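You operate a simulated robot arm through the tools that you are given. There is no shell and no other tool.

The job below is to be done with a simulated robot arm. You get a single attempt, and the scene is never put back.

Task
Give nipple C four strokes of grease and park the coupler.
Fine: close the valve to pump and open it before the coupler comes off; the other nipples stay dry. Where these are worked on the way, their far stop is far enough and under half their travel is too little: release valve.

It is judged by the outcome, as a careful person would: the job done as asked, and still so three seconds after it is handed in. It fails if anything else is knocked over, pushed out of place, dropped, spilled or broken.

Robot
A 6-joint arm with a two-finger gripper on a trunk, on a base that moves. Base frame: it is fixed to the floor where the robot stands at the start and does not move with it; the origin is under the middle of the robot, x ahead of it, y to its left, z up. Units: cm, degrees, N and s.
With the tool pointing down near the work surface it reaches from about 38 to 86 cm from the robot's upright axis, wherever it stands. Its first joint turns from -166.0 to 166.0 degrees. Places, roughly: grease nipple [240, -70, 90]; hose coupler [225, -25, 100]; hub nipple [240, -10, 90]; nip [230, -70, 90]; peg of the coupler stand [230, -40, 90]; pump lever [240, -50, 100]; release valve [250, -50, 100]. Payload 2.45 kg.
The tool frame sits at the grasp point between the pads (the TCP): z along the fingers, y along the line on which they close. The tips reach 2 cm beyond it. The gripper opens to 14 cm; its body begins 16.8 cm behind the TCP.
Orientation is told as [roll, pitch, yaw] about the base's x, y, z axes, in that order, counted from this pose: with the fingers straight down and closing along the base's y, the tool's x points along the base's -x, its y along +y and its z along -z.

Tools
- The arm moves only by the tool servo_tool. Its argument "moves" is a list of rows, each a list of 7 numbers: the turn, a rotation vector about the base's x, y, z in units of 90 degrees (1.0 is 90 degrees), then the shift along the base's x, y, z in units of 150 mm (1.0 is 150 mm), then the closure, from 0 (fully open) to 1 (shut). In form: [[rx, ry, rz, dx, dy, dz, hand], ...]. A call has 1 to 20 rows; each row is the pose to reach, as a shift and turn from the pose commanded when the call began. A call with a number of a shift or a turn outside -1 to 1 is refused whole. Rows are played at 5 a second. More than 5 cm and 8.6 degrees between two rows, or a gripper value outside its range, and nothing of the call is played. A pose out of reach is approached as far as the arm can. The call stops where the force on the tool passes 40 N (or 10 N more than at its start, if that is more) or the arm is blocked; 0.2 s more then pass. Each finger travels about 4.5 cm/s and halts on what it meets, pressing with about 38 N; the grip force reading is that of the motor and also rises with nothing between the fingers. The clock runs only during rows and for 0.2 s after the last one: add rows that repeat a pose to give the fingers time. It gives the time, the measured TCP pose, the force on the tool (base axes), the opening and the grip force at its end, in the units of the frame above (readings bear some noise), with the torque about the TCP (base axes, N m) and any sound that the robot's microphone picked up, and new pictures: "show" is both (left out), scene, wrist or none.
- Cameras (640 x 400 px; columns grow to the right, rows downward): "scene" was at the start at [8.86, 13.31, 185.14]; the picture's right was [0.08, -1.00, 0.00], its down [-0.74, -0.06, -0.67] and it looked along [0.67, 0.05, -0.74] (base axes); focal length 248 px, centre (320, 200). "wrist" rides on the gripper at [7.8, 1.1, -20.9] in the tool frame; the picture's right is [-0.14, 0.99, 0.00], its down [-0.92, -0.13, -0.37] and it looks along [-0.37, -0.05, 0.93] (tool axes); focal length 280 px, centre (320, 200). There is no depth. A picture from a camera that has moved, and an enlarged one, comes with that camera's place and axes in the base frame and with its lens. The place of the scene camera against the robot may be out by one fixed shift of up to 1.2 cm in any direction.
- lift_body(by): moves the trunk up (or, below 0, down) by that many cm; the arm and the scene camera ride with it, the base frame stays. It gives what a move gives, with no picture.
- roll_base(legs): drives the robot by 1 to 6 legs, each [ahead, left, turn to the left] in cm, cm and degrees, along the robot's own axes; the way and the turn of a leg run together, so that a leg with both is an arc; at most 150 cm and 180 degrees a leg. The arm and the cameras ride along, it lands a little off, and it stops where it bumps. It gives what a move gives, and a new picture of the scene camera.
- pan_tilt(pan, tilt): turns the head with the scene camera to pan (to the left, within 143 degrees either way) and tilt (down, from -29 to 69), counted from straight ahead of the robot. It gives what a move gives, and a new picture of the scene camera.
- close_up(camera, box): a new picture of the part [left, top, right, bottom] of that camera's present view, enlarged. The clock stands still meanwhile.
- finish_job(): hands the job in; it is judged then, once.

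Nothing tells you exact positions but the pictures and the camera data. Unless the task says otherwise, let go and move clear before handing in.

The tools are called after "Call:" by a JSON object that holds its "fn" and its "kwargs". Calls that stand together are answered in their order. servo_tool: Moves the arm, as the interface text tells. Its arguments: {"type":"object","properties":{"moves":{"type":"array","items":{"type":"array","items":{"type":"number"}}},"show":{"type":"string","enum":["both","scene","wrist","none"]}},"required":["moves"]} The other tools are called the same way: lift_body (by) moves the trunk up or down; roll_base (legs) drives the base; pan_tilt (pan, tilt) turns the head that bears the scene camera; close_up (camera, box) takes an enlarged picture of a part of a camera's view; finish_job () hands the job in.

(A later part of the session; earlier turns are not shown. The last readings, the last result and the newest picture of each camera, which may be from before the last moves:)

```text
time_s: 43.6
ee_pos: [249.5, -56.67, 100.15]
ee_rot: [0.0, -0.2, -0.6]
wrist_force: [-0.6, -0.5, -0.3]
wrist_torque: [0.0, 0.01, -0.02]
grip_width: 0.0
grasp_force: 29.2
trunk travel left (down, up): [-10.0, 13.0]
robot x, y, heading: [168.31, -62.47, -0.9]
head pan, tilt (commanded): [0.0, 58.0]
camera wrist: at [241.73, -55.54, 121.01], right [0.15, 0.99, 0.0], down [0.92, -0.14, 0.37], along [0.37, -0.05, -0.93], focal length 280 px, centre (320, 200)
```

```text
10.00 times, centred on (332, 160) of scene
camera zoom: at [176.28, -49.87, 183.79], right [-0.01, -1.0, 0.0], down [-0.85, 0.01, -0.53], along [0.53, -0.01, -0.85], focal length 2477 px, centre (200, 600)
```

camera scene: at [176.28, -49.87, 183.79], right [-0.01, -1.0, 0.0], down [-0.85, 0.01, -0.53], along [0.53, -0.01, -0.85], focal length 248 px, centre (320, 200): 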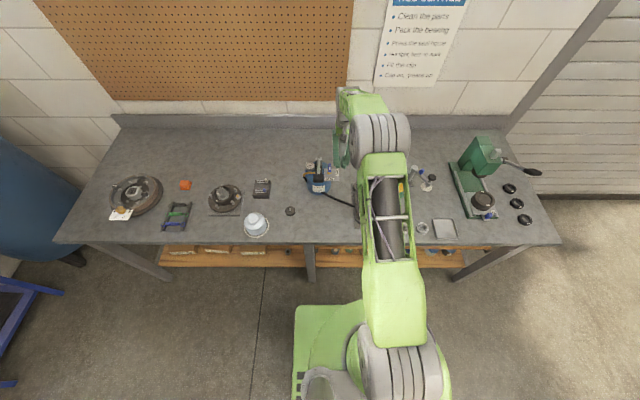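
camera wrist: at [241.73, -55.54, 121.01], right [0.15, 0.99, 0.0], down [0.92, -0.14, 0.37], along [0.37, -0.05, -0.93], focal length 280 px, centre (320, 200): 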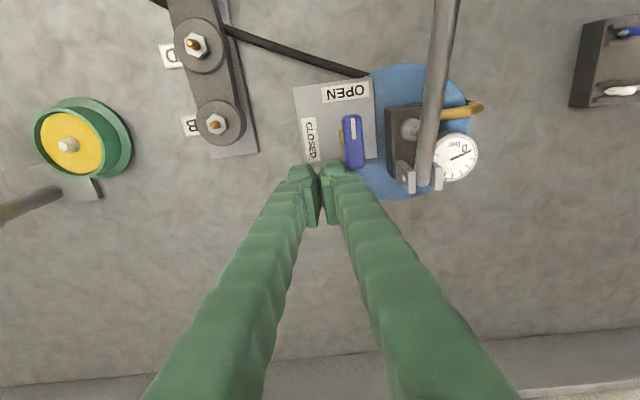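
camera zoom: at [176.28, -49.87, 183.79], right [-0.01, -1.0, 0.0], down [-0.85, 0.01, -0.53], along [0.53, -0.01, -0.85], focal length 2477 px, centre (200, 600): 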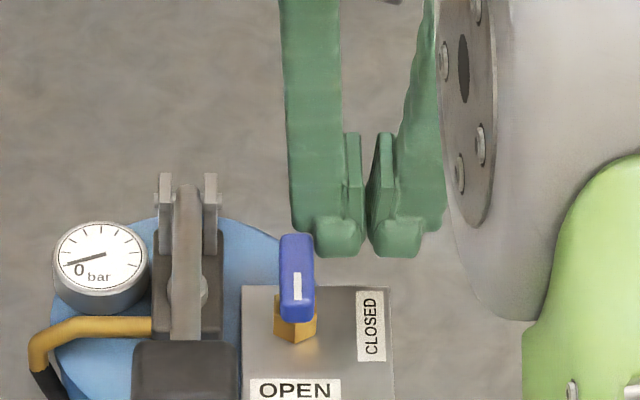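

Just at contact. I push slowly further toward +y.

Call:
{"fn": "servo_tool", "kwargs": {"moves": [[0, 0, 0, 0, 0.014, 0, 1], [0, 0, 0, 0, 0.028, 0, 1], [0, 0, 0, 0, 0.042, 0, 1], [0, 0, 0, 0, 0.056, 0, 1], [0, 0, 0, 0, 0.07, 0, 1], [0, 0, 0, 0, 0.084, 0, 1], [0, 0, 0, 0, 0.098, 0, 1], [0, 0, 0, 0, 0.098, 0, 1]], "show": "wrist"}}

Call:
{"fn": "close_up", "kwargs": {"camera": "wrist", "box": [280, 100, 440, 200]}}

Call:
{"fn": "close_up", "kwargs": {"camera": "scene", "box": [300, 140, 364, 180]}}

```text
time_s: 45.4
ee_pos: [249.67, -55.21, 100.11]
ee_rot: [-0.1, -0.3, -0.6]
wrist_force: [9.1, 1.2, 3.2]
wrist_torque: [0.07, -0.02, -0.14]
grip_width: 0.0
grasp_force: 28.8
trunk travel left (down, up): [-10.0, 13.0]
robot x, y, heading: [168.32, -62.1, -0.6]
head pan, tilt (commanded): [0.0, 58.0]
camera wrist: at [241.77, -54.07, 121.0], right [0.15, 0.99, 0.0], down [0.92, -0.14, 0.37], along [0.37, -0.05, -0.93], focal length 280 px, centre (320, 200)
```

wrist: 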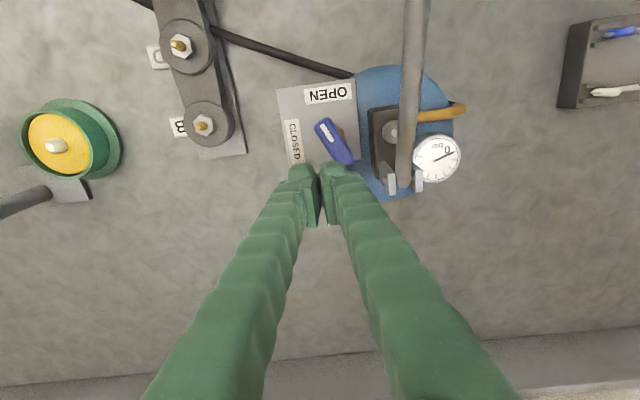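

```text
4.00 times, centred on (360, 150) of wrist
camera zoom: at [241.77, -54.07, 121.0], right [0.15, 0.99, 0.0], down [0.92, -0.14, 0.37], along [0.37, -0.05, -0.93], focal length 1122 px, centre (160, 400)
```

zoom: 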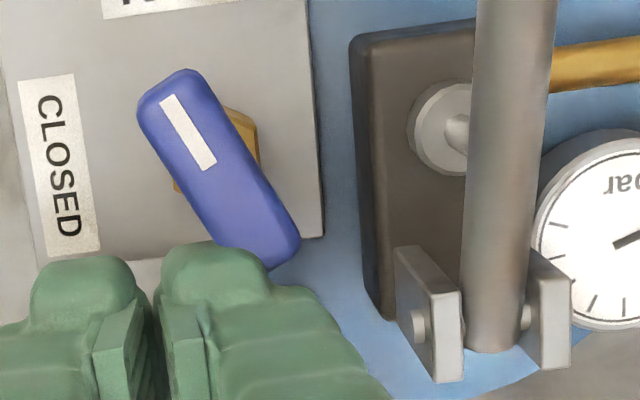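

```text
10.00 times, centred on (332, 160) of scene
camera zoom: at [176.35, -49.86, 183.79], right [-0.01, -1.0, 0.0], down [-0.85, 0.01, -0.53], along [0.53, -0.01, -0.85], focal length 2477 px, centre (200, 600)
```

zoom: 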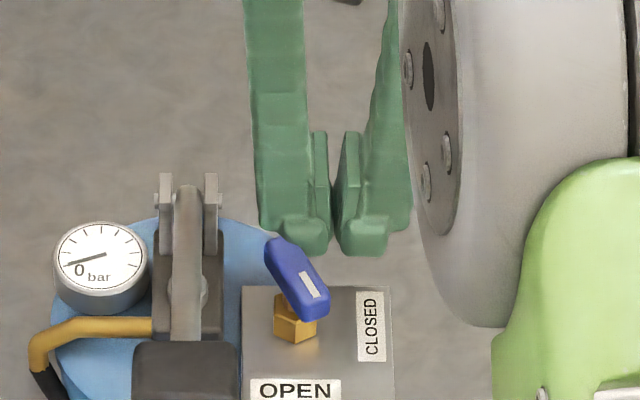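

The bar turned about 35° toward CLOSED. I continue: further +y, then -x to bring it to its stop.

Call:
{"fn": "servo_tool", "kwargs": {"moves": [[0, 0, 0, 0, 0.014, 0, 1], [0, 0, 0, 0, 0.028, 0, 1], [0, 0, 0, 0, 0.042, 0, 1], [0, 0, 0, -0.007, 0.052, 0, 1], [0, 0, 0, -0.014, 0.056, 0, 1], [0, 0, 0, -0.024, 0.056, 0, 1], [0, 0, 0, -0.034, 0.056, 0, 1], [0, 0, 0, -0.034, 0.056, 0, 1]], "show": "wrist"}}

Call:
{"fn": "close_up", "kwargs": {"camera": "wrist", "box": [280, 100, 440, 200]}}

Call:
{"fn": "close_up", "kwargs": {"camera": "scene", "box": [300, 140, 364, 180]}}

```text
time_s: 47.2
ee_pos: [249.02, -54.36, 99.99]
ee_rot: [-0.1, -0.1, -0.4]
wrist_force: [1.7, 0.0, 0.3]
wrist_torque: [-0.01, -0.03, 0.0]
grip_width: 0.01
grasp_force: 29.8
trunk travel left (down, up): [-10.0, 13.0]
robot x, y, heading: [168.56, -62.74, -0.5]
head pan, tilt (commanded): [0.0, 58.0]
camera wrist: at [241.22, -53.24, 120.99], right [0.15, 0.99, 0.0], down [0.92, -0.14, 0.37], along [0.37, -0.05, -0.93], focal length 280 px, centre (320, 200)
```

wrist: 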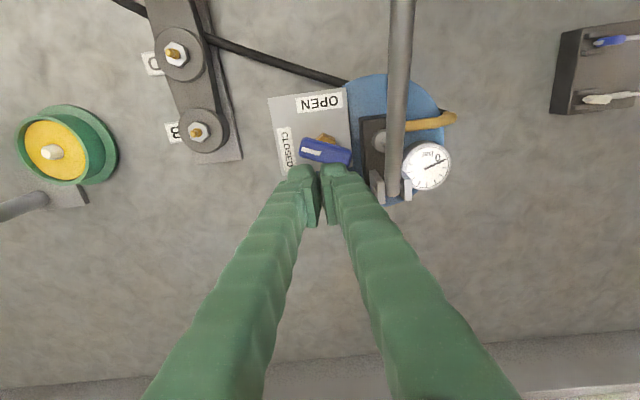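

```text
4.00 times, centred on (360, 150) of wrist
camera zoom: at [241.22, -53.24, 120.99], right [0.15, 0.99, 0.0], down [0.92, -0.14, 0.37], along [0.37, -0.05, -0.93], focal length 1122 px, centre (160, 400)
```

zoom: 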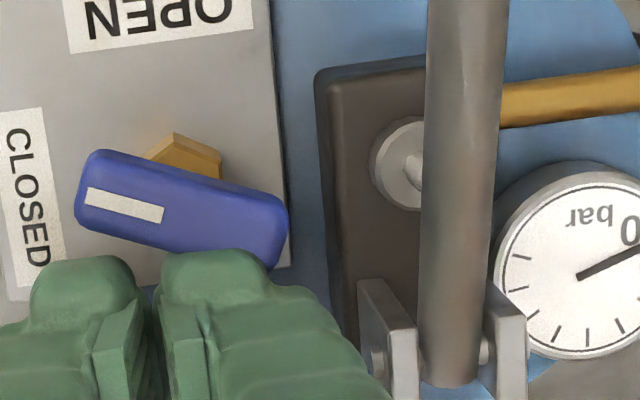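

```text
10.00 times, centred on (332, 160) of scene
camera zoom: at [176.3, -49.87, 183.79], right [-0.01, -1.0, 0.0], down [-0.85, 0.01, -0.53], along [0.53, -0.01, -0.85], focal length 2477 px, centre (200, 600)
```

zoom: 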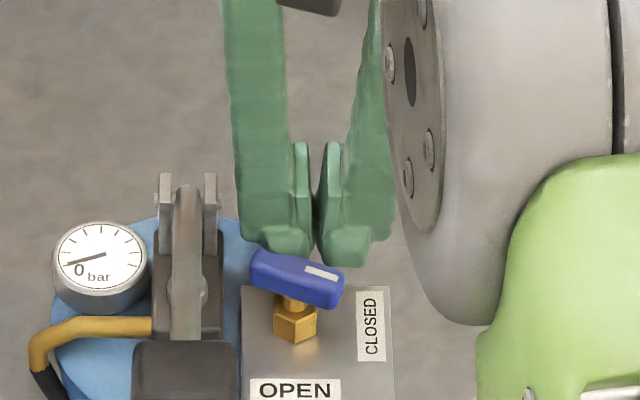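

The bar is at about 75°, its white mark nearly at CLOSED. I push on toward -x until it meets the stop.

Call:
{"fn": "servo_tool", "kwargs": {"moves": [[0, 0, 0, -0.01, 0, 0, 1], [0, 0, 0, -0.02, 0, 0, 1], [0, 0, 0, -0.03, 0, 0, 1], [0, 0, 0, -0.04, 0, 0, 1], [0, 0, 0, -0.05, 0, 0, 1], [0, 0, 0, -0.05, 0, 0, 1]], "show": "wrist"}}

Call:
{"fn": "close_up", "kwargs": {"camera": "wrist", "box": [280, 100, 440, 200]}}

Call:
{"fn": "close_up", "kwargs": {"camera": "scene", "box": [300, 140, 364, 180]}}

```text
time_s: 48.6
ee_pos: [248.79, -54.39, 100.09]
ee_rot: [-0.1, -0.6, -0.7]
wrist_force: [29.7, 0.9, 1.8]
wrist_torque: [-0.11, -0.23, -0.27]
grip_width: 0.61
grasp_force: 29.4
trunk travel left (down, up): [-10.0, 13.0]
robot x, y, heading: [168.55, -62.08, -0.6]
head pan, tilt (commanded): [0.0, 58.0]
camera wrist: at [240.82, -53.27, 120.94], right [0.15, 0.99, 0.0], down [0.92, -0.14, 0.38], along [0.37, -0.05, -0.93], focal length 280 px, centre (320, 200)
```

wrist: 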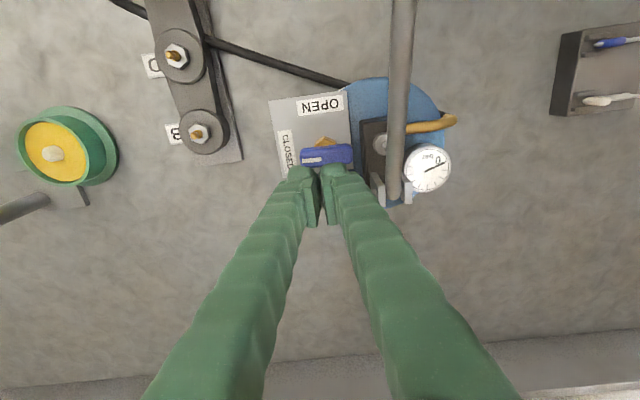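

```text
4.00 times, centred on (360, 150) of wrist
camera zoom: at [240.82, -53.27, 120.94], right [0.15, 0.99, 0.0], down [0.92, -0.14, 0.38], along [0.37, -0.05, -0.93], focal length 1122 px, centre (160, 400)
```

zoom: 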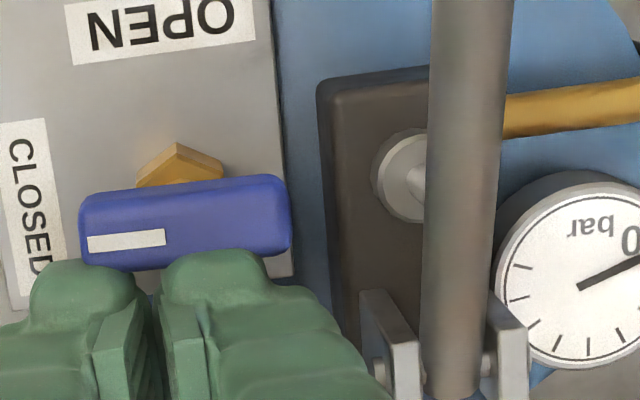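

```text
10.00 times, centred on (332, 160) of scene
camera zoom: at [176.64, -49.86, 183.78], right [-0.01, -1.0, 0.0], down [-0.85, 0.01, -0.53], along [0.53, -0.01, -0.85], focal length 2477 px, centre (200, 600)
```

zoom: 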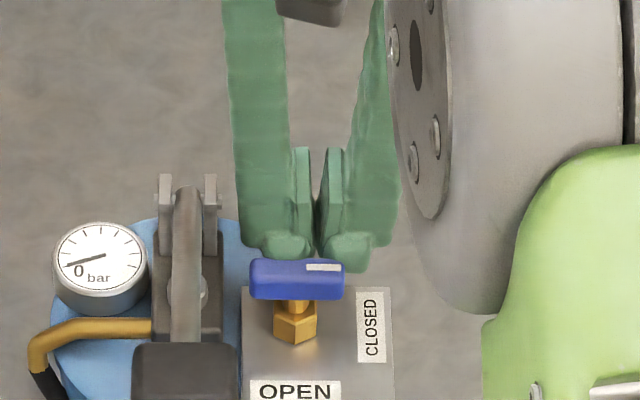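

The valve bar is at its stop, mark at CLOSED. I back off toward +x and rise clear.

Call:
{"fn": "servo_tool", "kwargs": {"moves": [[0, 0, 0, 0.03, 0, 0, 1], [0, 0, 0, 0.06, -0.03, 0, 1], [0, 0, 0, 0.08, -0.06, 0.05, 1], [0, 0, 0, 0.08, -0.06, 0.3, 1], [0, 0, 0, 0.08, -0.06, 0.6, 1], [0, 0, 0, 0.08, -0.06, 0.9, 1], [0, 0, 0, 0.08, -0.06, 0.95, 1]], "show": "both"}}

Call:
{"fn": "close_up", "kwargs": {"camera": "scene", "box": [290, 145, 370, 195]}}

Call:
{"fn": "close_up", "kwargs": {"camera": "wrist", "box": [280, 60, 440, 160]}}

```text
time_s: 50.2
ee_pos: [249.68, -55.19, 114.55]
ee_rot: [0.1, -0.2, -0.6]
wrist_force: [-0.2, -0.2, -0.8]
wrist_torque: [-0.02, -0.01, 0.01]
grip_width: 0.01
grasp_force: 29.3
trunk travel left (down, up): [-10.0, 13.0]
robot x, y, heading: [168.26, -62.5, -0.6]
head pan, tilt (commanded): [0.0, 58.0]
camera scene: at [176.28, -49.87, 183.79], right [-0.01, -1.0, 0.0], down [-0.85, 0.01, -0.53], along [0.53, -0.01, -0.85], focal length 248 px, centre (320, 200)
camera wrist: at [241.83, -54.07, 135.31], right [0.15, 0.99, 0.0], down [0.92, -0.14, 0.37], along [0.37, -0.05, -0.93], focal length 280 px, centre (320, 200)
```

scene: 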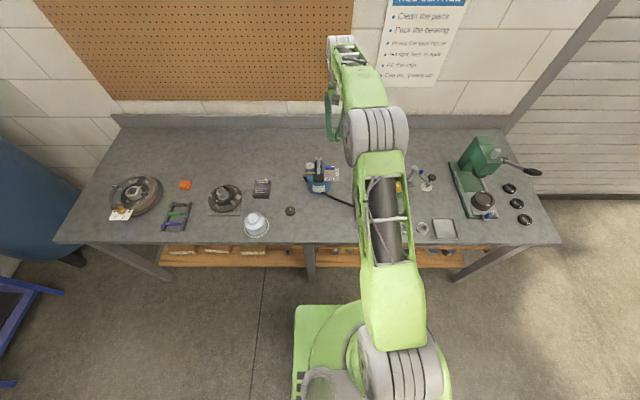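
wrist: 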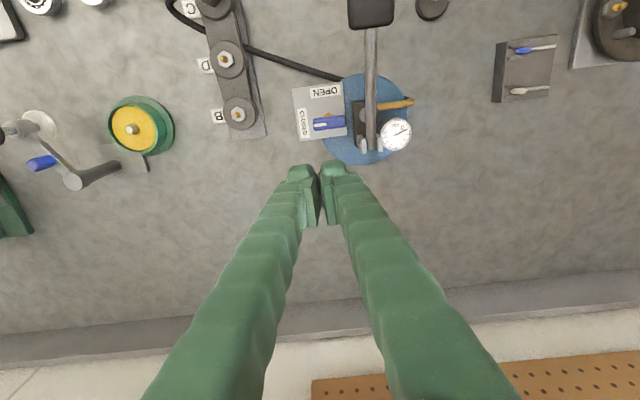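

```text
8.00 times, centred on (330, 170) of scene
camera zoom: at [176.28, -49.87, 183.79], right [-0.01, -1.0, 0.0], down [-0.85, 0.01, -0.53], along [0.53, -0.01, -0.85], focal length 1982 px, centre (240, 440)
```

zoom: 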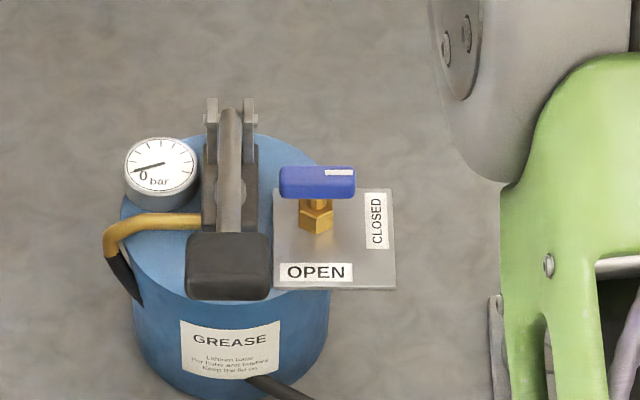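

```text
4.00 times, centred on (360, 110) of wrist
camera zoom: at [241.83, -54.07, 135.31], right [0.15, 0.99, 0.0], down [0.92, -0.14, 0.37], along [0.37, -0.05, -0.93], focal length 1122 px, centre (160, 560)
```

zoom: 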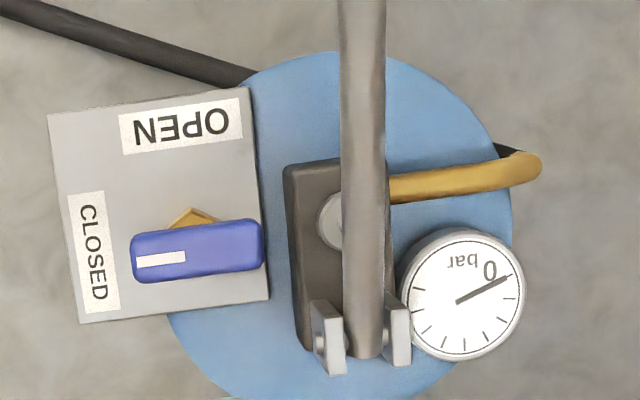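

The valve is closed. Next is the pump lever: its black grip's top centre is at about (235.2, -48.5, 105.8). I move the closed fingers above it.

Call:
{"fn": "servo_tool", "kwargs": {"moves": [[0, 0, 0, -0.25, 0.1, 0, 1], [0, 0, 0, -0.5, 0.25, 0, 1], [0, 0, 0, -0.75, 0.4, 0, 1], [0, 0, 0, -0.98, 0.45, 0, 1], [0, 0, 0, -0.98, 0.45, -0.2, 1], [0, 0, 0, -0.98, 0.45, -0.3, 1], [0, 0, 0, -0.98, 0.45, -0.3, 1]], "show": "both"}}

Call:
{"fn": "close_up", "kwargs": {"camera": "wrist", "box": [240, 110, 400, 210]}}

Call:
{"fn": "close_up", "kwargs": {"camera": "scene", "box": [280, 110, 376, 200]}}

```text
time_s: 51.8
ee_pos: [234.92, -48.59, 109.74]
ee_rot: [-0.1, -0.2, -0.6]
wrist_force: [-0.2, -1.1, 0.2]
wrist_torque: [0.0, -0.01, 0.0]
grip_width: 0.02
grasp_force: 29.5
trunk travel left (down, up): [-10.0, 13.0]
robot x, y, heading: [168.59, -62.77, -0.6]
head pan, tilt (commanded): [0.0, 58.0]
camera scene: at [176.27, -49.87, 183.79], right [-0.01, -1.0, 0.0], down [-0.85, 0.01, -0.53], along [0.53, -0.01, -0.85], focal length 248 px, centre (320, 200)
camera wrist: at [227.02, -47.48, 130.7], right [0.15, 0.99, 0.0], down [0.92, -0.14, 0.37], along [0.37, -0.05, -0.93], focal length 280 px, centre (320, 200)
```

scene: 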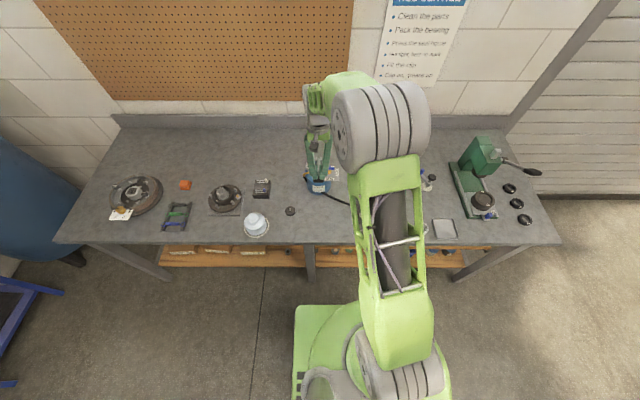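
wrist: 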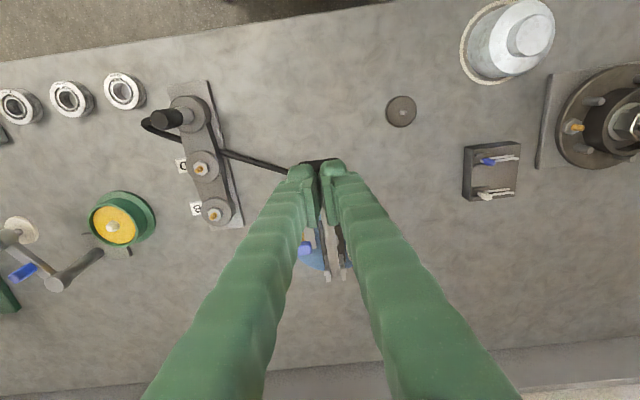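

```text
4.00 times, centred on (320, 160) of wrist
camera zoom: at [227.02, -47.48, 130.7], right [0.15, 0.99, 0.0], down [0.92, -0.14, 0.37], along [0.37, -0.05, -0.93], focal length 1122 px, centre (320, 360)
```

zoom: 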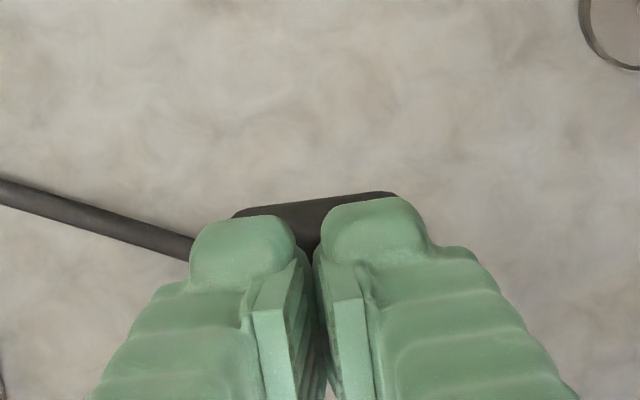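

```text
4.44 times, centred on (328, 155) of scene
camera zoom: at [176.27, -49.87, 183.79], right [-0.01, -1.0, 0.0], down [-0.85, 0.01, -0.53], along [0.53, -0.01, -0.85], focal length 1101 px, centre (284, 400)
```

zoom: 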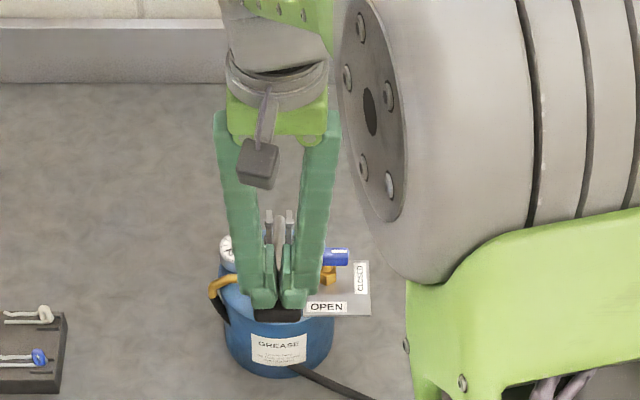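

The fingers are centred over the lever grip and nothing is beneath but the barrel. I press down slowly for the first stroke and watch the force.

Call:
{"fn": "servo_tool", "kwargs": {"moves": [[0, 0, 0, 0, 0, -0.06, 1], [0, 0, 0, 0, 0, -0.12, 1], [0, 0, 0, 0, 0, -0.16, 1], [0, 0, 0, 0, 0, -0.2, 1], [0, 0, 0, 0, 0, -0.24, 1], [0, 0, 0, 0, 0, -0.28, 1], [0, 0, 0, 0, 0, -0.28, 1]], "show": "both"}}

Call:
{"fn": "close_up", "kwargs": {"camera": "scene", "box": [280, 130, 376, 190]}}

```text
time_s: 53.4
ee_pos: [234.91, -48.4, 105.46]
ee_rot: [0.0, -0.1, -0.7]
wrist_force: [0.6, -0.2, 2.3]
wrist_torque: [0.0, 0.02, 0.05]
grip_width: 0.57
grasp_force: 29.1
trunk travel left (down, up): [-10.0, 13.0]
robot x, y, heading: [168.36, -62.24, -0.7]
head pan, tilt (commanded): [0.0, 58.0]
camera scene: at [176.28, -49.87, 183.79], right [-0.01, -1.0, 0.0], down [-0.85, 0.01, -0.53], along [0.53, -0.01, -0.85], focal length 248 px, centre (320, 200)
camera wrist: at [227.04, -47.35, 126.5], right [0.15, 0.99, 0.0], down [0.92, -0.14, 0.37], along [0.37, -0.05, -0.93], focal length 280 px, centre (320, 200)
```

scene: 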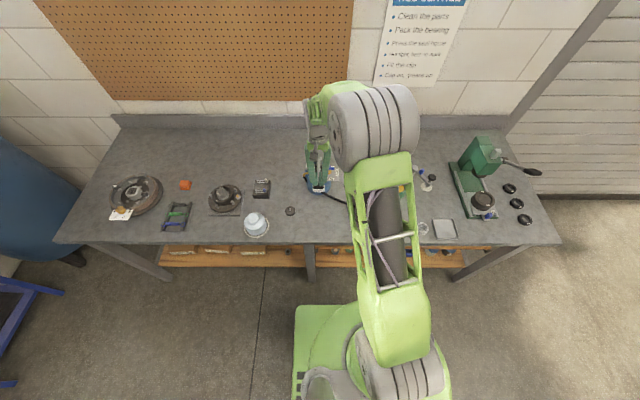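
wrist: 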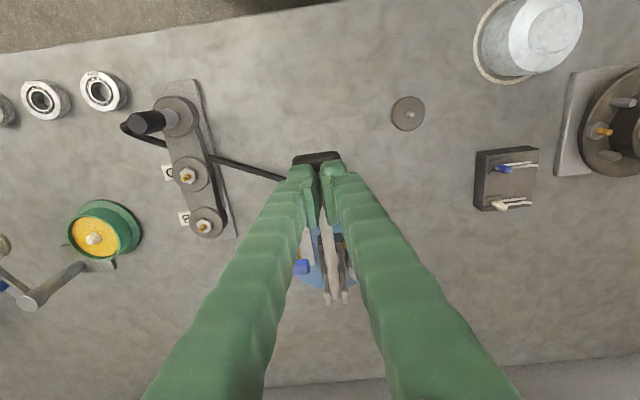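

```text
6.67 times, centred on (328, 160) of scene
camera zoom: at [176.28, -49.87, 183.79], right [-0.01, -1.0, 0.0], down [-0.85, 0.01, -0.53], along [0.53, -0.01, -0.85], focal length 1651 px, centre (267, 467)
```

zoom: 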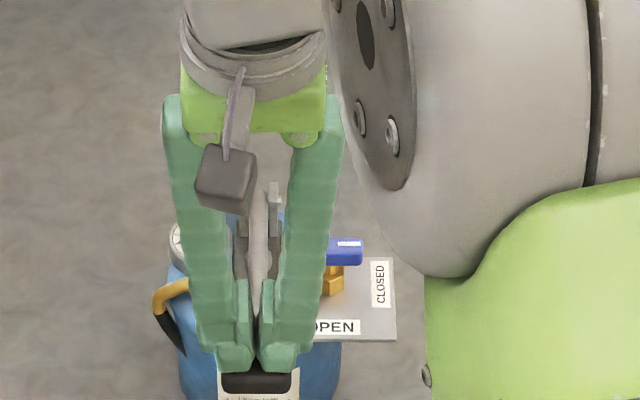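

The lever follows easily (about 2 N). I continue down toward the end of its stroke.

Call:
{"fn": "servo_tool", "kwargs": {"moves": [[0, 0, 0, 0, 0, -0.05, 1], [0, 0, 0, 0, 0, -0.1, 1], [0, 0, 0, 0, 0, -0.15, 1], [0, 0, 0, 0, 0, -0.2, 1], [0, 0, 0, 0, 0, -0.25, 1], [0, 0, 0, 0, 0, -0.3, 1], [0, 0, 0, 0, 0, -0.33, 1]], "show": "both"}}

Call:
{"fn": "close_up", "kwargs": {"camera": "scene", "box": [280, 150, 376, 210]}}

Call:
{"fn": "close_up", "kwargs": {"camera": "wrist", "box": [260, 130, 388, 210]}}

```text
time_s: 55.0
ee_pos: [234.8, -48.42, 100.64]
ee_rot: [0.0, -0.1, -0.6]
wrist_force: [0.3, 0.4, 4.2]
wrist_torque: [0.01, -0.03, 0.04]
grip_width: 0.58
grasp_force: 29.3
trunk travel left (down, up): [-10.0, 13.0]
robot x, y, heading: [168.19, -62.73, -0.7]
head pan, tilt (commanded): [0.0, 58.0]
camera scene: at [176.26, -49.88, 183.8], right [-0.01, -1.0, 0.0], down [-0.85, 0.01, -0.53], along [0.53, -0.01, -0.85], focal length 248 px, centre (320, 200)
camera wrist: at [226.95, -47.39, 121.62], right [0.15, 0.99, 0.0], down [0.92, -0.14, 0.37], along [0.37, -0.05, -0.93], focal length 280 px, centre (320, 200)
```

scene: 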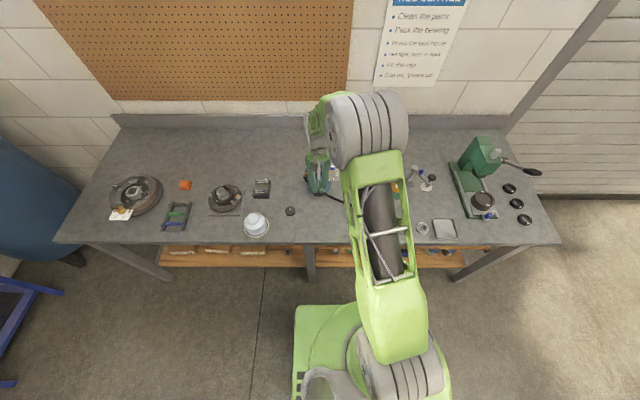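
wrist: 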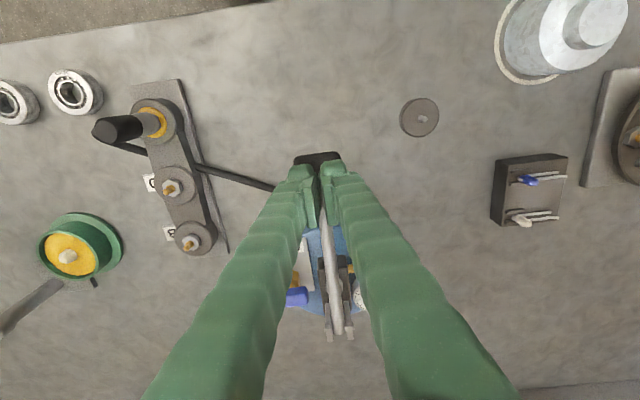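

```text
6.67 times, centred on (328, 180) of scene
camera zoom: at [176.26, -49.88, 183.8], right [-0.01, -1.0, 0.0], down [-0.85, 0.01, -0.53], along [0.53, -0.01, -0.85], focal length 1651 px, centre (267, 333)
```

zoom: 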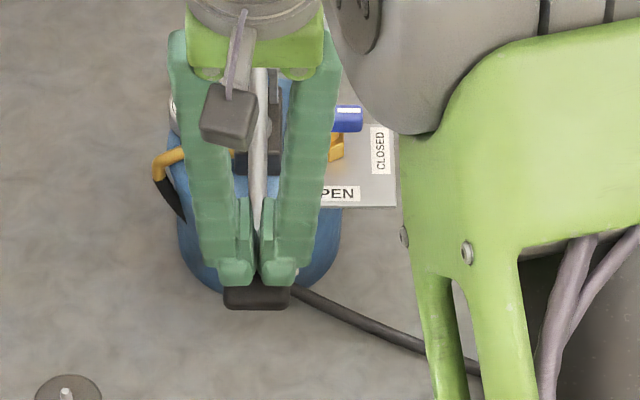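

```text
5.00 times, centred on (324, 170) of wrist
camera zoom: at [226.95, -47.39, 121.62], right [0.15, 0.99, 0.0], down [0.92, -0.14, 0.37], along [0.37, -0.05, -0.93], focal length 1402 px, centre (300, 350)
```

zoom: 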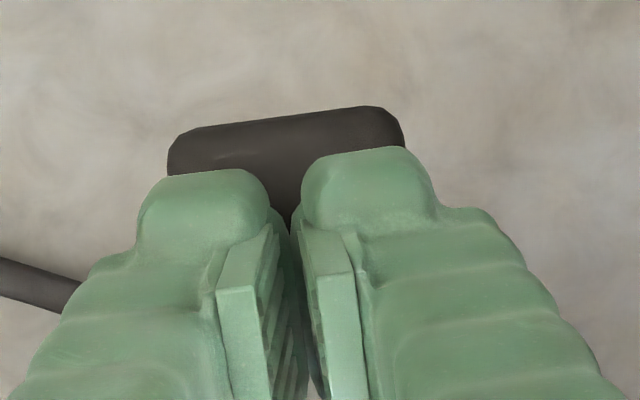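

A yellow grease ring is appearing at nipple C, so the grease is getting there. I continue down to the lever's stop.

Call:
{"fn": "servo_tool", "kwargs": {"moves": [[0, 0, 0, 0, 0, -0.04, 1], [0, 0, 0, 0, 0, -0.08, 1], [0, 0, 0, 0, 0, -0.12, 1], [0, 0, 0, 0, 0, -0.16, 1], [0, 0, 0, 0, 0, -0.2, 1]], "show": "both"}}

Call:
{"fn": "close_up", "kwargs": {"camera": "scene", "box": [280, 150, 376, 210]}}

Call:
{"fn": "close_up", "kwargs": {"camera": "wrist", "box": [60, 70, 220, 170]}}

```text
time_s: 55.5
ee_pos: [234.83, -48.48, 100.46]
ee_rot: [0.1, -0.6, -0.5]
wrist_force: [-9.8, -2.0, 21.1]
wrist_torque: [-0.09, -0.12, -0.01]
grip_width: 0.58
grasp_force: 30.1
trunk travel left (down, up): [-10.0, 13.0]
robot x, y, heading: [168.46, -62.5, -0.8]
head pan, tilt (commanded): [0.0, 58.0]
stopped in row 2: the force on the tool passed its limit at 47 N (the readings are from after the stop); the commanded pose is now the measured one
camera scene: at [175.88, -49.94, 183.83], right [-0.01, -1.0, 0.0], down [-0.85, 0.01, -0.53], along [0.53, 0.0, -0.85], focal length 248 px, centre (320, 200)
camera wrist: at [226.81, -47.41, 121.29], right [0.15, 0.99, 0.0], down [0.92, -0.14, 0.38], along [0.38, -0.05, -0.93], focal length 280 px, centre (320, 200)
```

scene: 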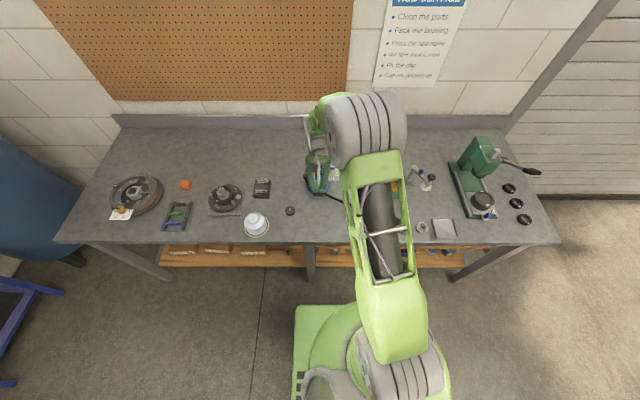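
wrist: 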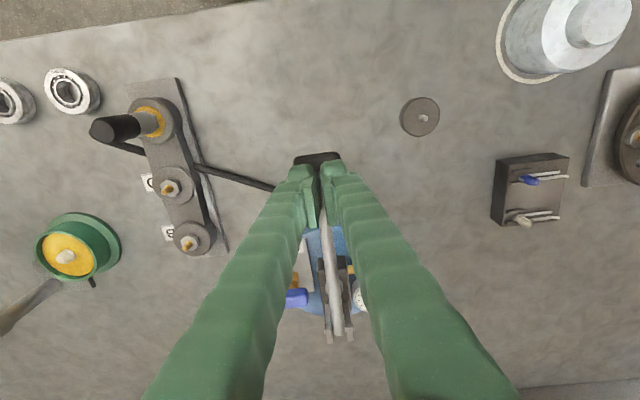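

```text
6.67 times, centred on (328, 180) of scene
camera zoom: at [175.88, -49.94, 183.83], right [-0.01, -1.0, 0.0], down [-0.85, 0.01, -0.53], along [0.53, 0.0, -0.85], focal length 1651 px, centre (267, 333)
```

zoom: 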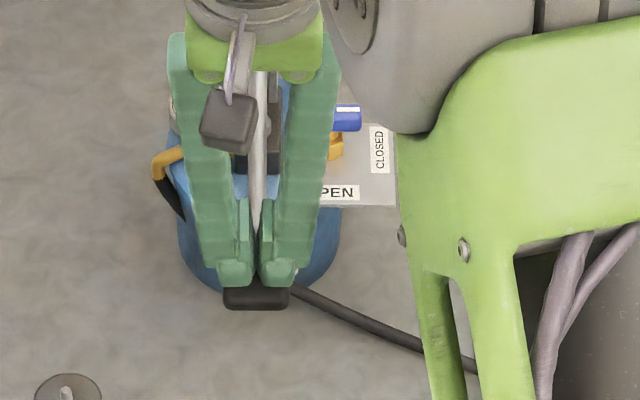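

```text
4.00 times, centred on (140, 120) of wrist
camera zoom: at [226.81, -47.41, 121.29], right [0.15, 0.99, 0.0], down [0.92, -0.14, 0.38], along [0.38, -0.05, -0.93], focal length 1122 px, centre (1040, 520)
```

zoom: 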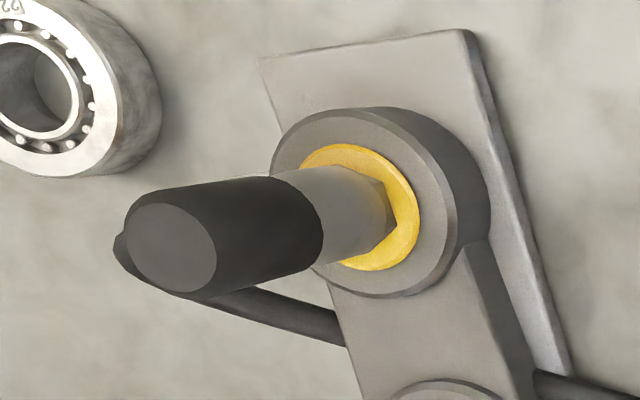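

That is the lower stop (z 100.5) – first stroke pushed, with a yellow grease ring round C. I now rise and see whether the lever comes back up by itself.

Call:
{"fn": "servo_tool", "kwargs": {"moves": [[0, 0, 0, 0, 0, 0.07, 1], [0, 0, 0, 0, 0, 0.14, 1], [0, 0, 0, 0, 0, 0.21, 1], [0, 0, 0, 0, 0, 0.28, 1], [0, 0, 0, 0, 0, 0.35, 1], [0, 0, 0, 0, 0, 0.42, 1], [0, 0, 0, 0, 0, 0.49, 1], [0, 0, 0, 0, 0, 0.56, 1], [0, 0, 0, 0, 0, 0.6, 1]], "show": "both"}}

Call:
{"fn": "close_up", "kwargs": {"camera": "scene", "box": [280, 130, 376, 200]}}

Call:
{"fn": "close_up", "kwargs": {"camera": "wrist", "box": [260, 130, 388, 210]}}

```text
time_s: 57.5
ee_pos: [234.95, -48.45, 108.98]
ee_rot: [-0.1, -0.5, -0.5]
wrist_force: [0.2, 0.5, 0.0]
wrist_torque: [-0.03, -0.01, 0.01]
grip_width: 0.0
grasp_force: 29.5
trunk travel left (down, up): [-10.0, 13.0]
robot x, y, heading: [168.03, -62.6, -0.6]
head pan, tilt (commanded): [0.0, 58.0]
camera scene: at [176.26, -49.87, 183.79], right [-0.01, -1.0, 0.0], down [-0.85, 0.01, -0.53], along [0.53, -0.01, -0.85], focal length 248 px, centre (320, 200)
camera wrist: at [227.0, -47.37, 129.96], right [0.15, 0.99, 0.0], down [0.92, -0.14, 0.38], along [0.37, -0.05, -0.93], focal length 280 px, centre (320, 200)
```

scene: 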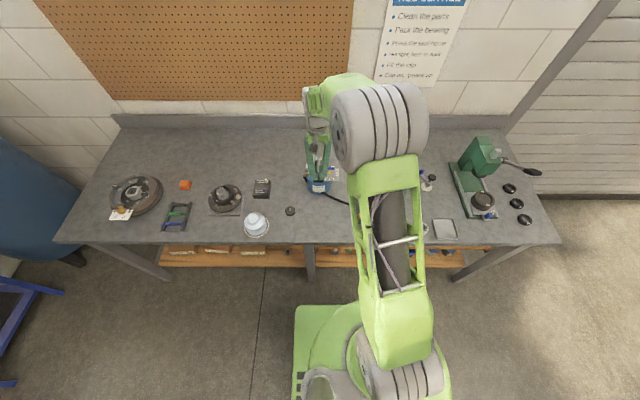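
wrist: 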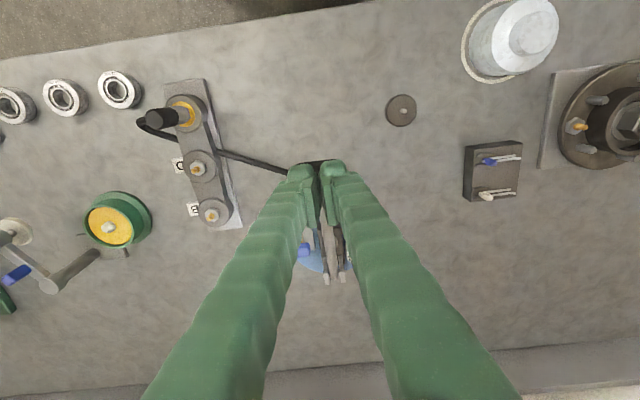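

```text
5.71 times, centred on (328, 165) of scene
camera zoom: at [176.26, -49.87, 183.79], right [-0.01, -1.0, 0.0], down [-0.85, 0.01, -0.53], along [0.53, -0.01, -0.85], focal length 1415 px, centre (274, 400)
```

zoom: 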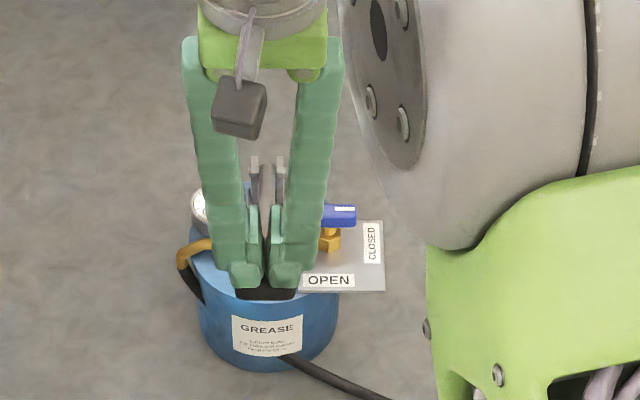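

```text
5.00 times, centred on (324, 170) of wrist
camera zoom: at [227.0, -47.37, 129.96], right [0.15, 0.99, 0.0], down [0.92, -0.14, 0.38], along [0.37, -0.05, -0.93], focal length 1402 px, centre (300, 350)
```

zoom: 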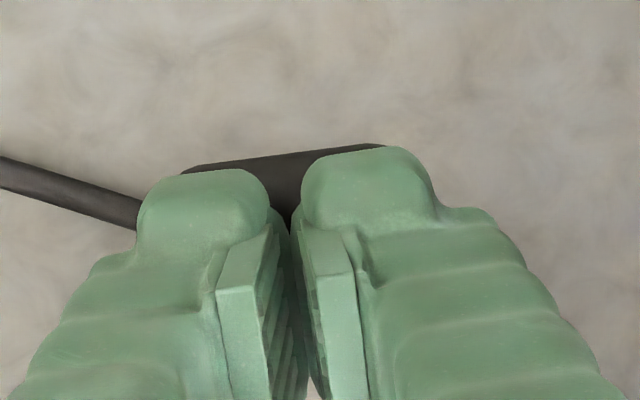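

The lever springs back up by itself, and the coupler stays on C with the valve closed. Second stroke: down to the stop.

Call:
{"fn": "servo_tool", "kwargs": {"moves": [[0, 0, 0, 0, 0, -0.06, 1], [0, 0, 0, 0, 0, -0.12, 1], [0, 0, 0, 0, 0, -0.18, 1], [0, 0, 0, 0, 0, -0.24, 1], [0, 0, 0, 0, 0, -0.3, 1], [0, 0, 0, 0, 0, -0.36, 1], [0, 0, 0, 0, 0, -0.42, 1], [0, 0, 0, 0, 0, -0.48, 1], [0, 0, 0, 0, 0, -0.54, 1], [0, 0, 0, 0, 0, -0.58, 1], [0, 0, 0, 0, 0, -0.6, 1], [0, 0, 0, 0, 0, -0.615, 1], [0, 0, 0, 0, 0, -0.615, 1]], "show": "wrist"}}

Call:
{"fn": "close_up", "kwargs": {"camera": "wrist", "box": [60, 70, 220, 170]}}

```text
time_s: 60.1
ee_pos: [235.13, -48.45, 100.57]
ee_rot: [0.1, -1.0, -0.5]
wrist_force: [-8.5, -1.5, 21.1]
wrist_torque: [-0.07, -0.14, 0.05]
grip_width: 0.61
grasp_force: 29.2
trunk travel left (down, up): [-10.0, 13.0]
robot x, y, heading: [168.14, -62.33, -0.7]
head pan, tilt (commanded): [0.0, 58.0]
stopped in row 13: the force on the tool passed its limit at 44 N (the readings are from after the stop); the commanded pose is now the measured one
camera wrist: at [226.96, -47.41, 121.3], right [0.15, 0.99, 0.0], down [0.91, -0.14, 0.38], along [0.38, -0.05, -0.92], focal length 280 px, centre (320, 200)
```

wrist: 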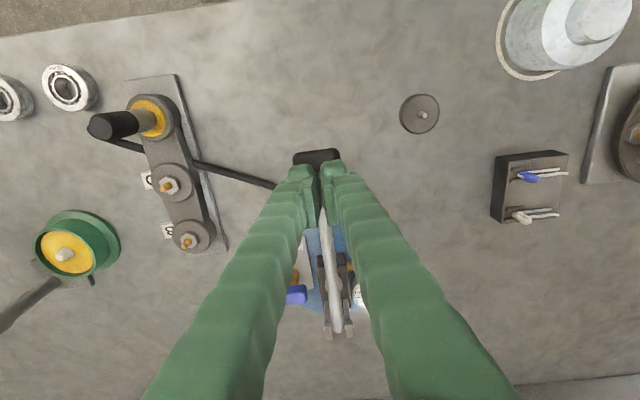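

```text
4.00 times, centred on (140, 120) of wrist
camera zoom: at [226.96, -47.41, 121.3], right [0.15, 0.99, 0.0], down [0.91, -0.14, 0.38], along [0.38, -0.05, -0.92], focal length 1122 px, centre (1040, 520)
```

zoom: 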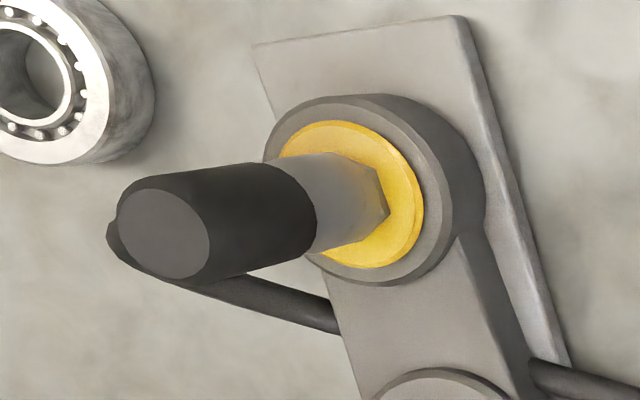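

The grease ring grew; the second stroke is at the stop. I rise again (correcting a 1° tilt) to let the lever come back.

Call:
{"fn": "servo_tool", "kwargs": {"moves": [[0, 0, 0, 0, 0, 0.07, 1], [0, 0, 0, 0, 0, 0.14, 1], [0, 0.005, 0, 0, 0, 0.21, 1], [0, 0.01, 0, 0, 0, 0.28, 1], [0, 0.01, 0, 0, 0, 0.35, 1], [0, 0.01, 0, -0.01, 0, 0.42, 1], [0, 0.01, 0, -0.02, 0, 0.49, 1], [0, 0.01, 0, -0.02, 0, 0.56, 1], [0, 0.01, 0, -0.02, 0, 0.6, 1], [0, 0.01, 0, -0.02, 0, 0.6, 1], [0, 0.01, 0, -0.02, 0, 0.6, 1]], "show": "both"}}

Call:
{"fn": "close_up", "kwargs": {"camera": "wrist", "box": [260, 130, 388, 210]}}

Call:
{"fn": "close_up", "kwargs": {"camera": "scene", "box": [280, 130, 376, 200]}}

```text
time_s: 62.5
ee_pos: [235.03, -48.45, 109.21]
ee_rot: [0.1, 0.0, -0.5]
wrist_force: [-0.4, -0.1, 0.0]
wrist_torque: [-0.03, 0.02, -0.04]
grip_width: 0.01
grasp_force: 29.4
trunk travel left (down, up): [-10.0, 13.0]
robot x, y, heading: [168.35, -62.68, -0.8]
head pan, tilt (commanded): [0.0, 58.0]
camera scene: at [176.27, -49.88, 183.79], right [-0.01, -1.0, 0.0], down [-0.85, 0.01, -0.53], along [0.53, -0.01, -0.85], focal length 248 px, centre (320, 200)
camera wrist: at [227.23, -47.35, 130.15], right [0.15, 0.99, 0.0], down [0.92, -0.14, 0.37], along [0.36, -0.05, -0.93], focal length 280 px, centre (320, 200)
```

scene: 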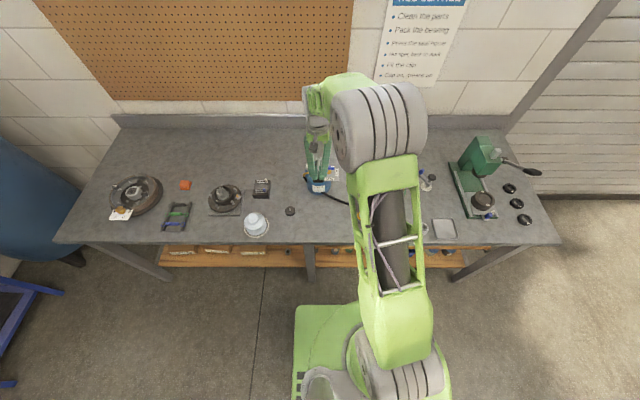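
wrist: 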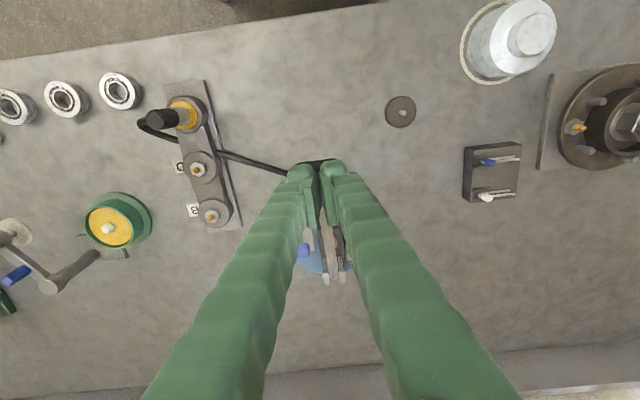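

```text
5.00 times, centred on (324, 170) of wrist
camera zoom: at [227.23, -47.35, 130.15], right [0.15, 0.99, 0.0], down [0.92, -0.14, 0.37], along [0.36, -0.05, -0.93], focal length 1402 px, centre (300, 350)
```

zoom: 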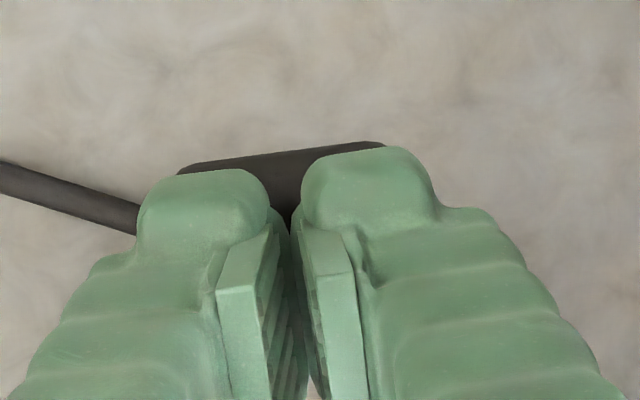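

```text
5.71 times, centred on (328, 165) of scene
camera zoom: at [176.27, -49.88, 183.79], right [-0.01, -1.0, 0.0], down [-0.85, 0.01, -0.53], along [0.53, -0.01, -0.85], focal length 1415 px, centre (274, 400)
```

zoom: 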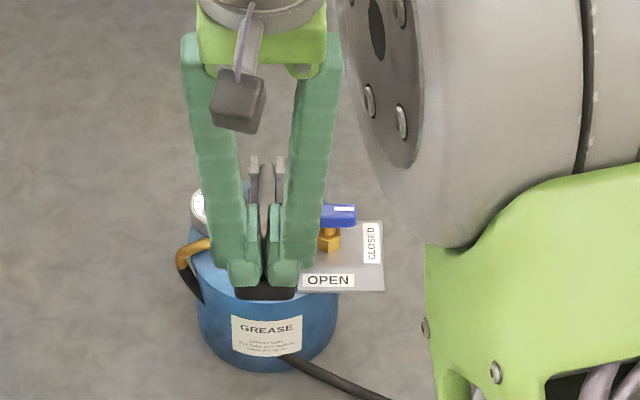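

Lever is up again. Third stroke down to the stop.

Call:
{"fn": "servo_tool", "kwargs": {"moves": [[0, 0, 0, 0, 0, -0.06, 1], [0, 0, 0, 0, 0, -0.12, 1], [0, 0, 0, 0, 0, -0.18, 1], [0, 0, 0, 0, 0, -0.24, 1], [0, 0, 0, 0, 0, -0.3, 1], [0, 0, 0, 0, 0, -0.36, 1], [0, 0, 0, 0, 0, -0.42, 1], [0, 0, 0, 0, 0, -0.48, 1], [0, 0, 0, 0, 0, -0.54, 1], [0, 0, 0, 0, 0, -0.57, 1], [0, 0, 0, 0, 0, -0.59, 1], [0, 0, 0, 0, 0, -0.605, 1], [0, 0, 0, 0, 0, -0.605, 1]], "show": "wrist"}}

Call:
{"fn": "close_up", "kwargs": {"camera": "wrist", "box": [60, 70, 220, 170]}}

```text
time_s: 65.3
ee_pos: [234.93, -48.61, 100.39]
ee_rot: [0.2, -0.3, -0.5]
wrist_force: [-0.4, -1.3, 30.1]
wrist_torque: [-0.07, -0.39, 0.1]
grip_width: 0.61
grasp_force: 28.8
trunk travel left (down, up): [-10.0, 13.0]
robot x, y, heading: [168.28, -62.47, -0.5]
head pan, tilt (commanded): [0.0, 58.0]
camera wrist: at [227.13, -47.44, 121.37], right [0.15, 0.99, 0.0], down [0.92, -0.14, 0.37], along [0.37, -0.05, -0.93], focal length 280 px, centre (320, 200)
```

wrist: 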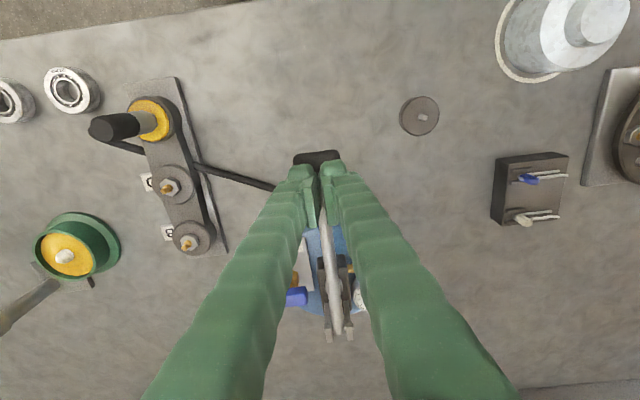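

```text
4.00 times, centred on (140, 120) of wrist
camera zoom: at [227.13, -47.44, 121.37], right [0.15, 0.99, 0.0], down [0.92, -0.14, 0.37], along [0.37, -0.05, -0.93], focal length 1122 px, centre (1040, 520)
```

zoom: 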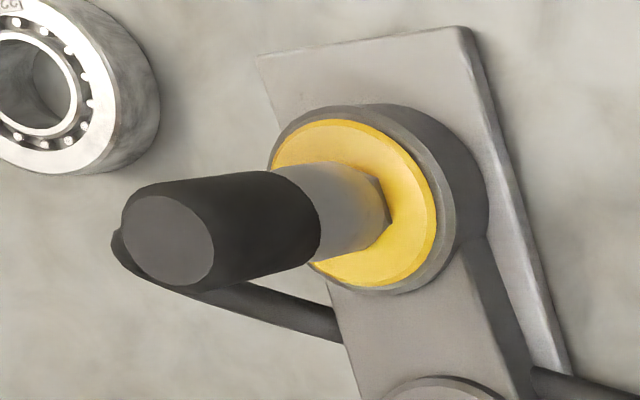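

Third stroke reached the stop (30 N) and the ring grew again, in even steps. Up again for the lever to return.

Call:
{"fn": "servo_tool", "kwargs": {"moves": [[0, 0, 0, 0, 0, 0.07, 1], [0, 0, 0, 0, 0, 0.14, 1], [0, 0, 0, 0, 0, 0.21, 1], [0, 0, 0, 0, 0, 0.28, 1], [0, 0, 0, 0, 0, 0.35, 1], [0, 0, 0, 0, 0, 0.42, 1], [0, 0, 0, 0, 0, 0.49, 1], [0, 0, 0, 0, 0, 0.56, 1], [0, 0, 0, 0, 0, 0.605, 1], [0, 0, 0, 0, 0, 0.605, 1], [0, 0, 0, 0, 0, 0.605, 1]], "show": "wrist"}}

Call:
{"fn": "close_up", "kwargs": {"camera": "wrist", "box": [260, 130, 388, 210]}}

Call:
{"fn": "close_up", "kwargs": {"camera": "wrist", "box": [100, 70, 260, 170]}}

```text
time_s: 67.7
ee_pos: [234.98, -48.43, 109.22]
ee_rot: [0.1, 0.0, -0.4]
wrist_force: [-0.7, -0.4, -0.3]
wrist_torque: [0.01, 0.03, -0.02]
grip_width: 0.01
grasp_force: 29.6
trunk travel left (down, up): [-10.0, 13.0]
robot x, y, heading: [168.24, -62.91, -0.7]
head pan, tilt (commanded): [0.0, 58.0]
camera wrist: at [227.25, -47.39, 130.18], right [0.15, 0.99, 0.0], down [0.92, -0.14, 0.37], along [0.36, -0.05, -0.93], focal length 280 px, centre (320, 200)
```

wrist: 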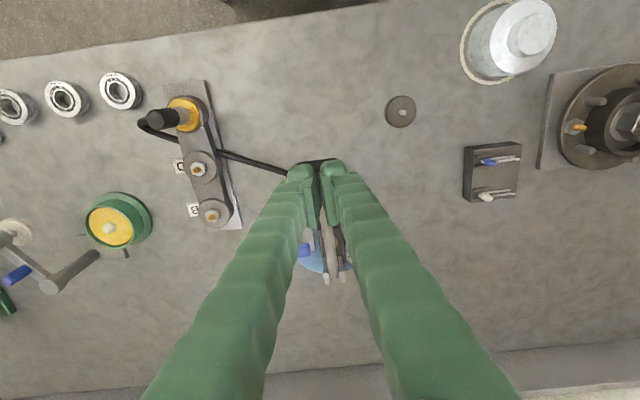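

```text
5.00 times, centred on (324, 170) of wrist
camera zoom: at [227.25, -47.39, 130.18], right [0.15, 0.99, 0.0], down [0.92, -0.14, 0.37], along [0.36, -0.05, -0.93], focal length 1402 px, centre (300, 350)
```

zoom: 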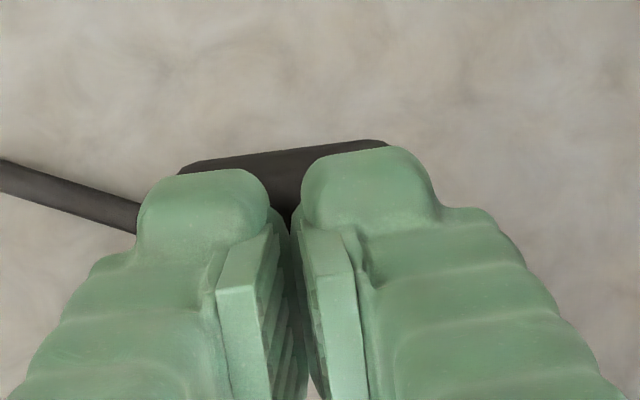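

```text
4.00 times, centred on (180, 120) of wrist
camera zoom: at [227.25, -47.39, 130.18], right [0.15, 0.99, 0.0], down [0.92, -0.14, 0.37], along [0.36, -0.05, -0.93], focal length 1122 px, centre (880, 520)
```

zoom: 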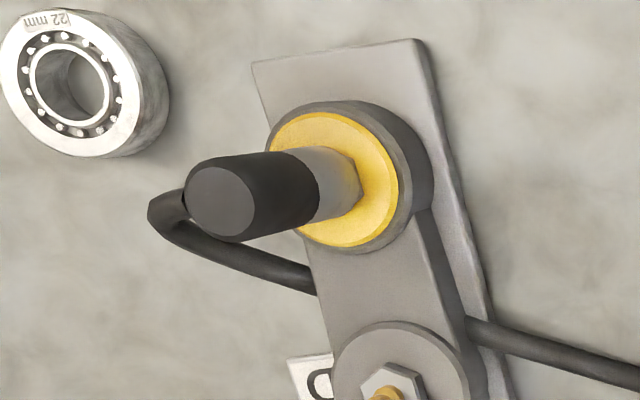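

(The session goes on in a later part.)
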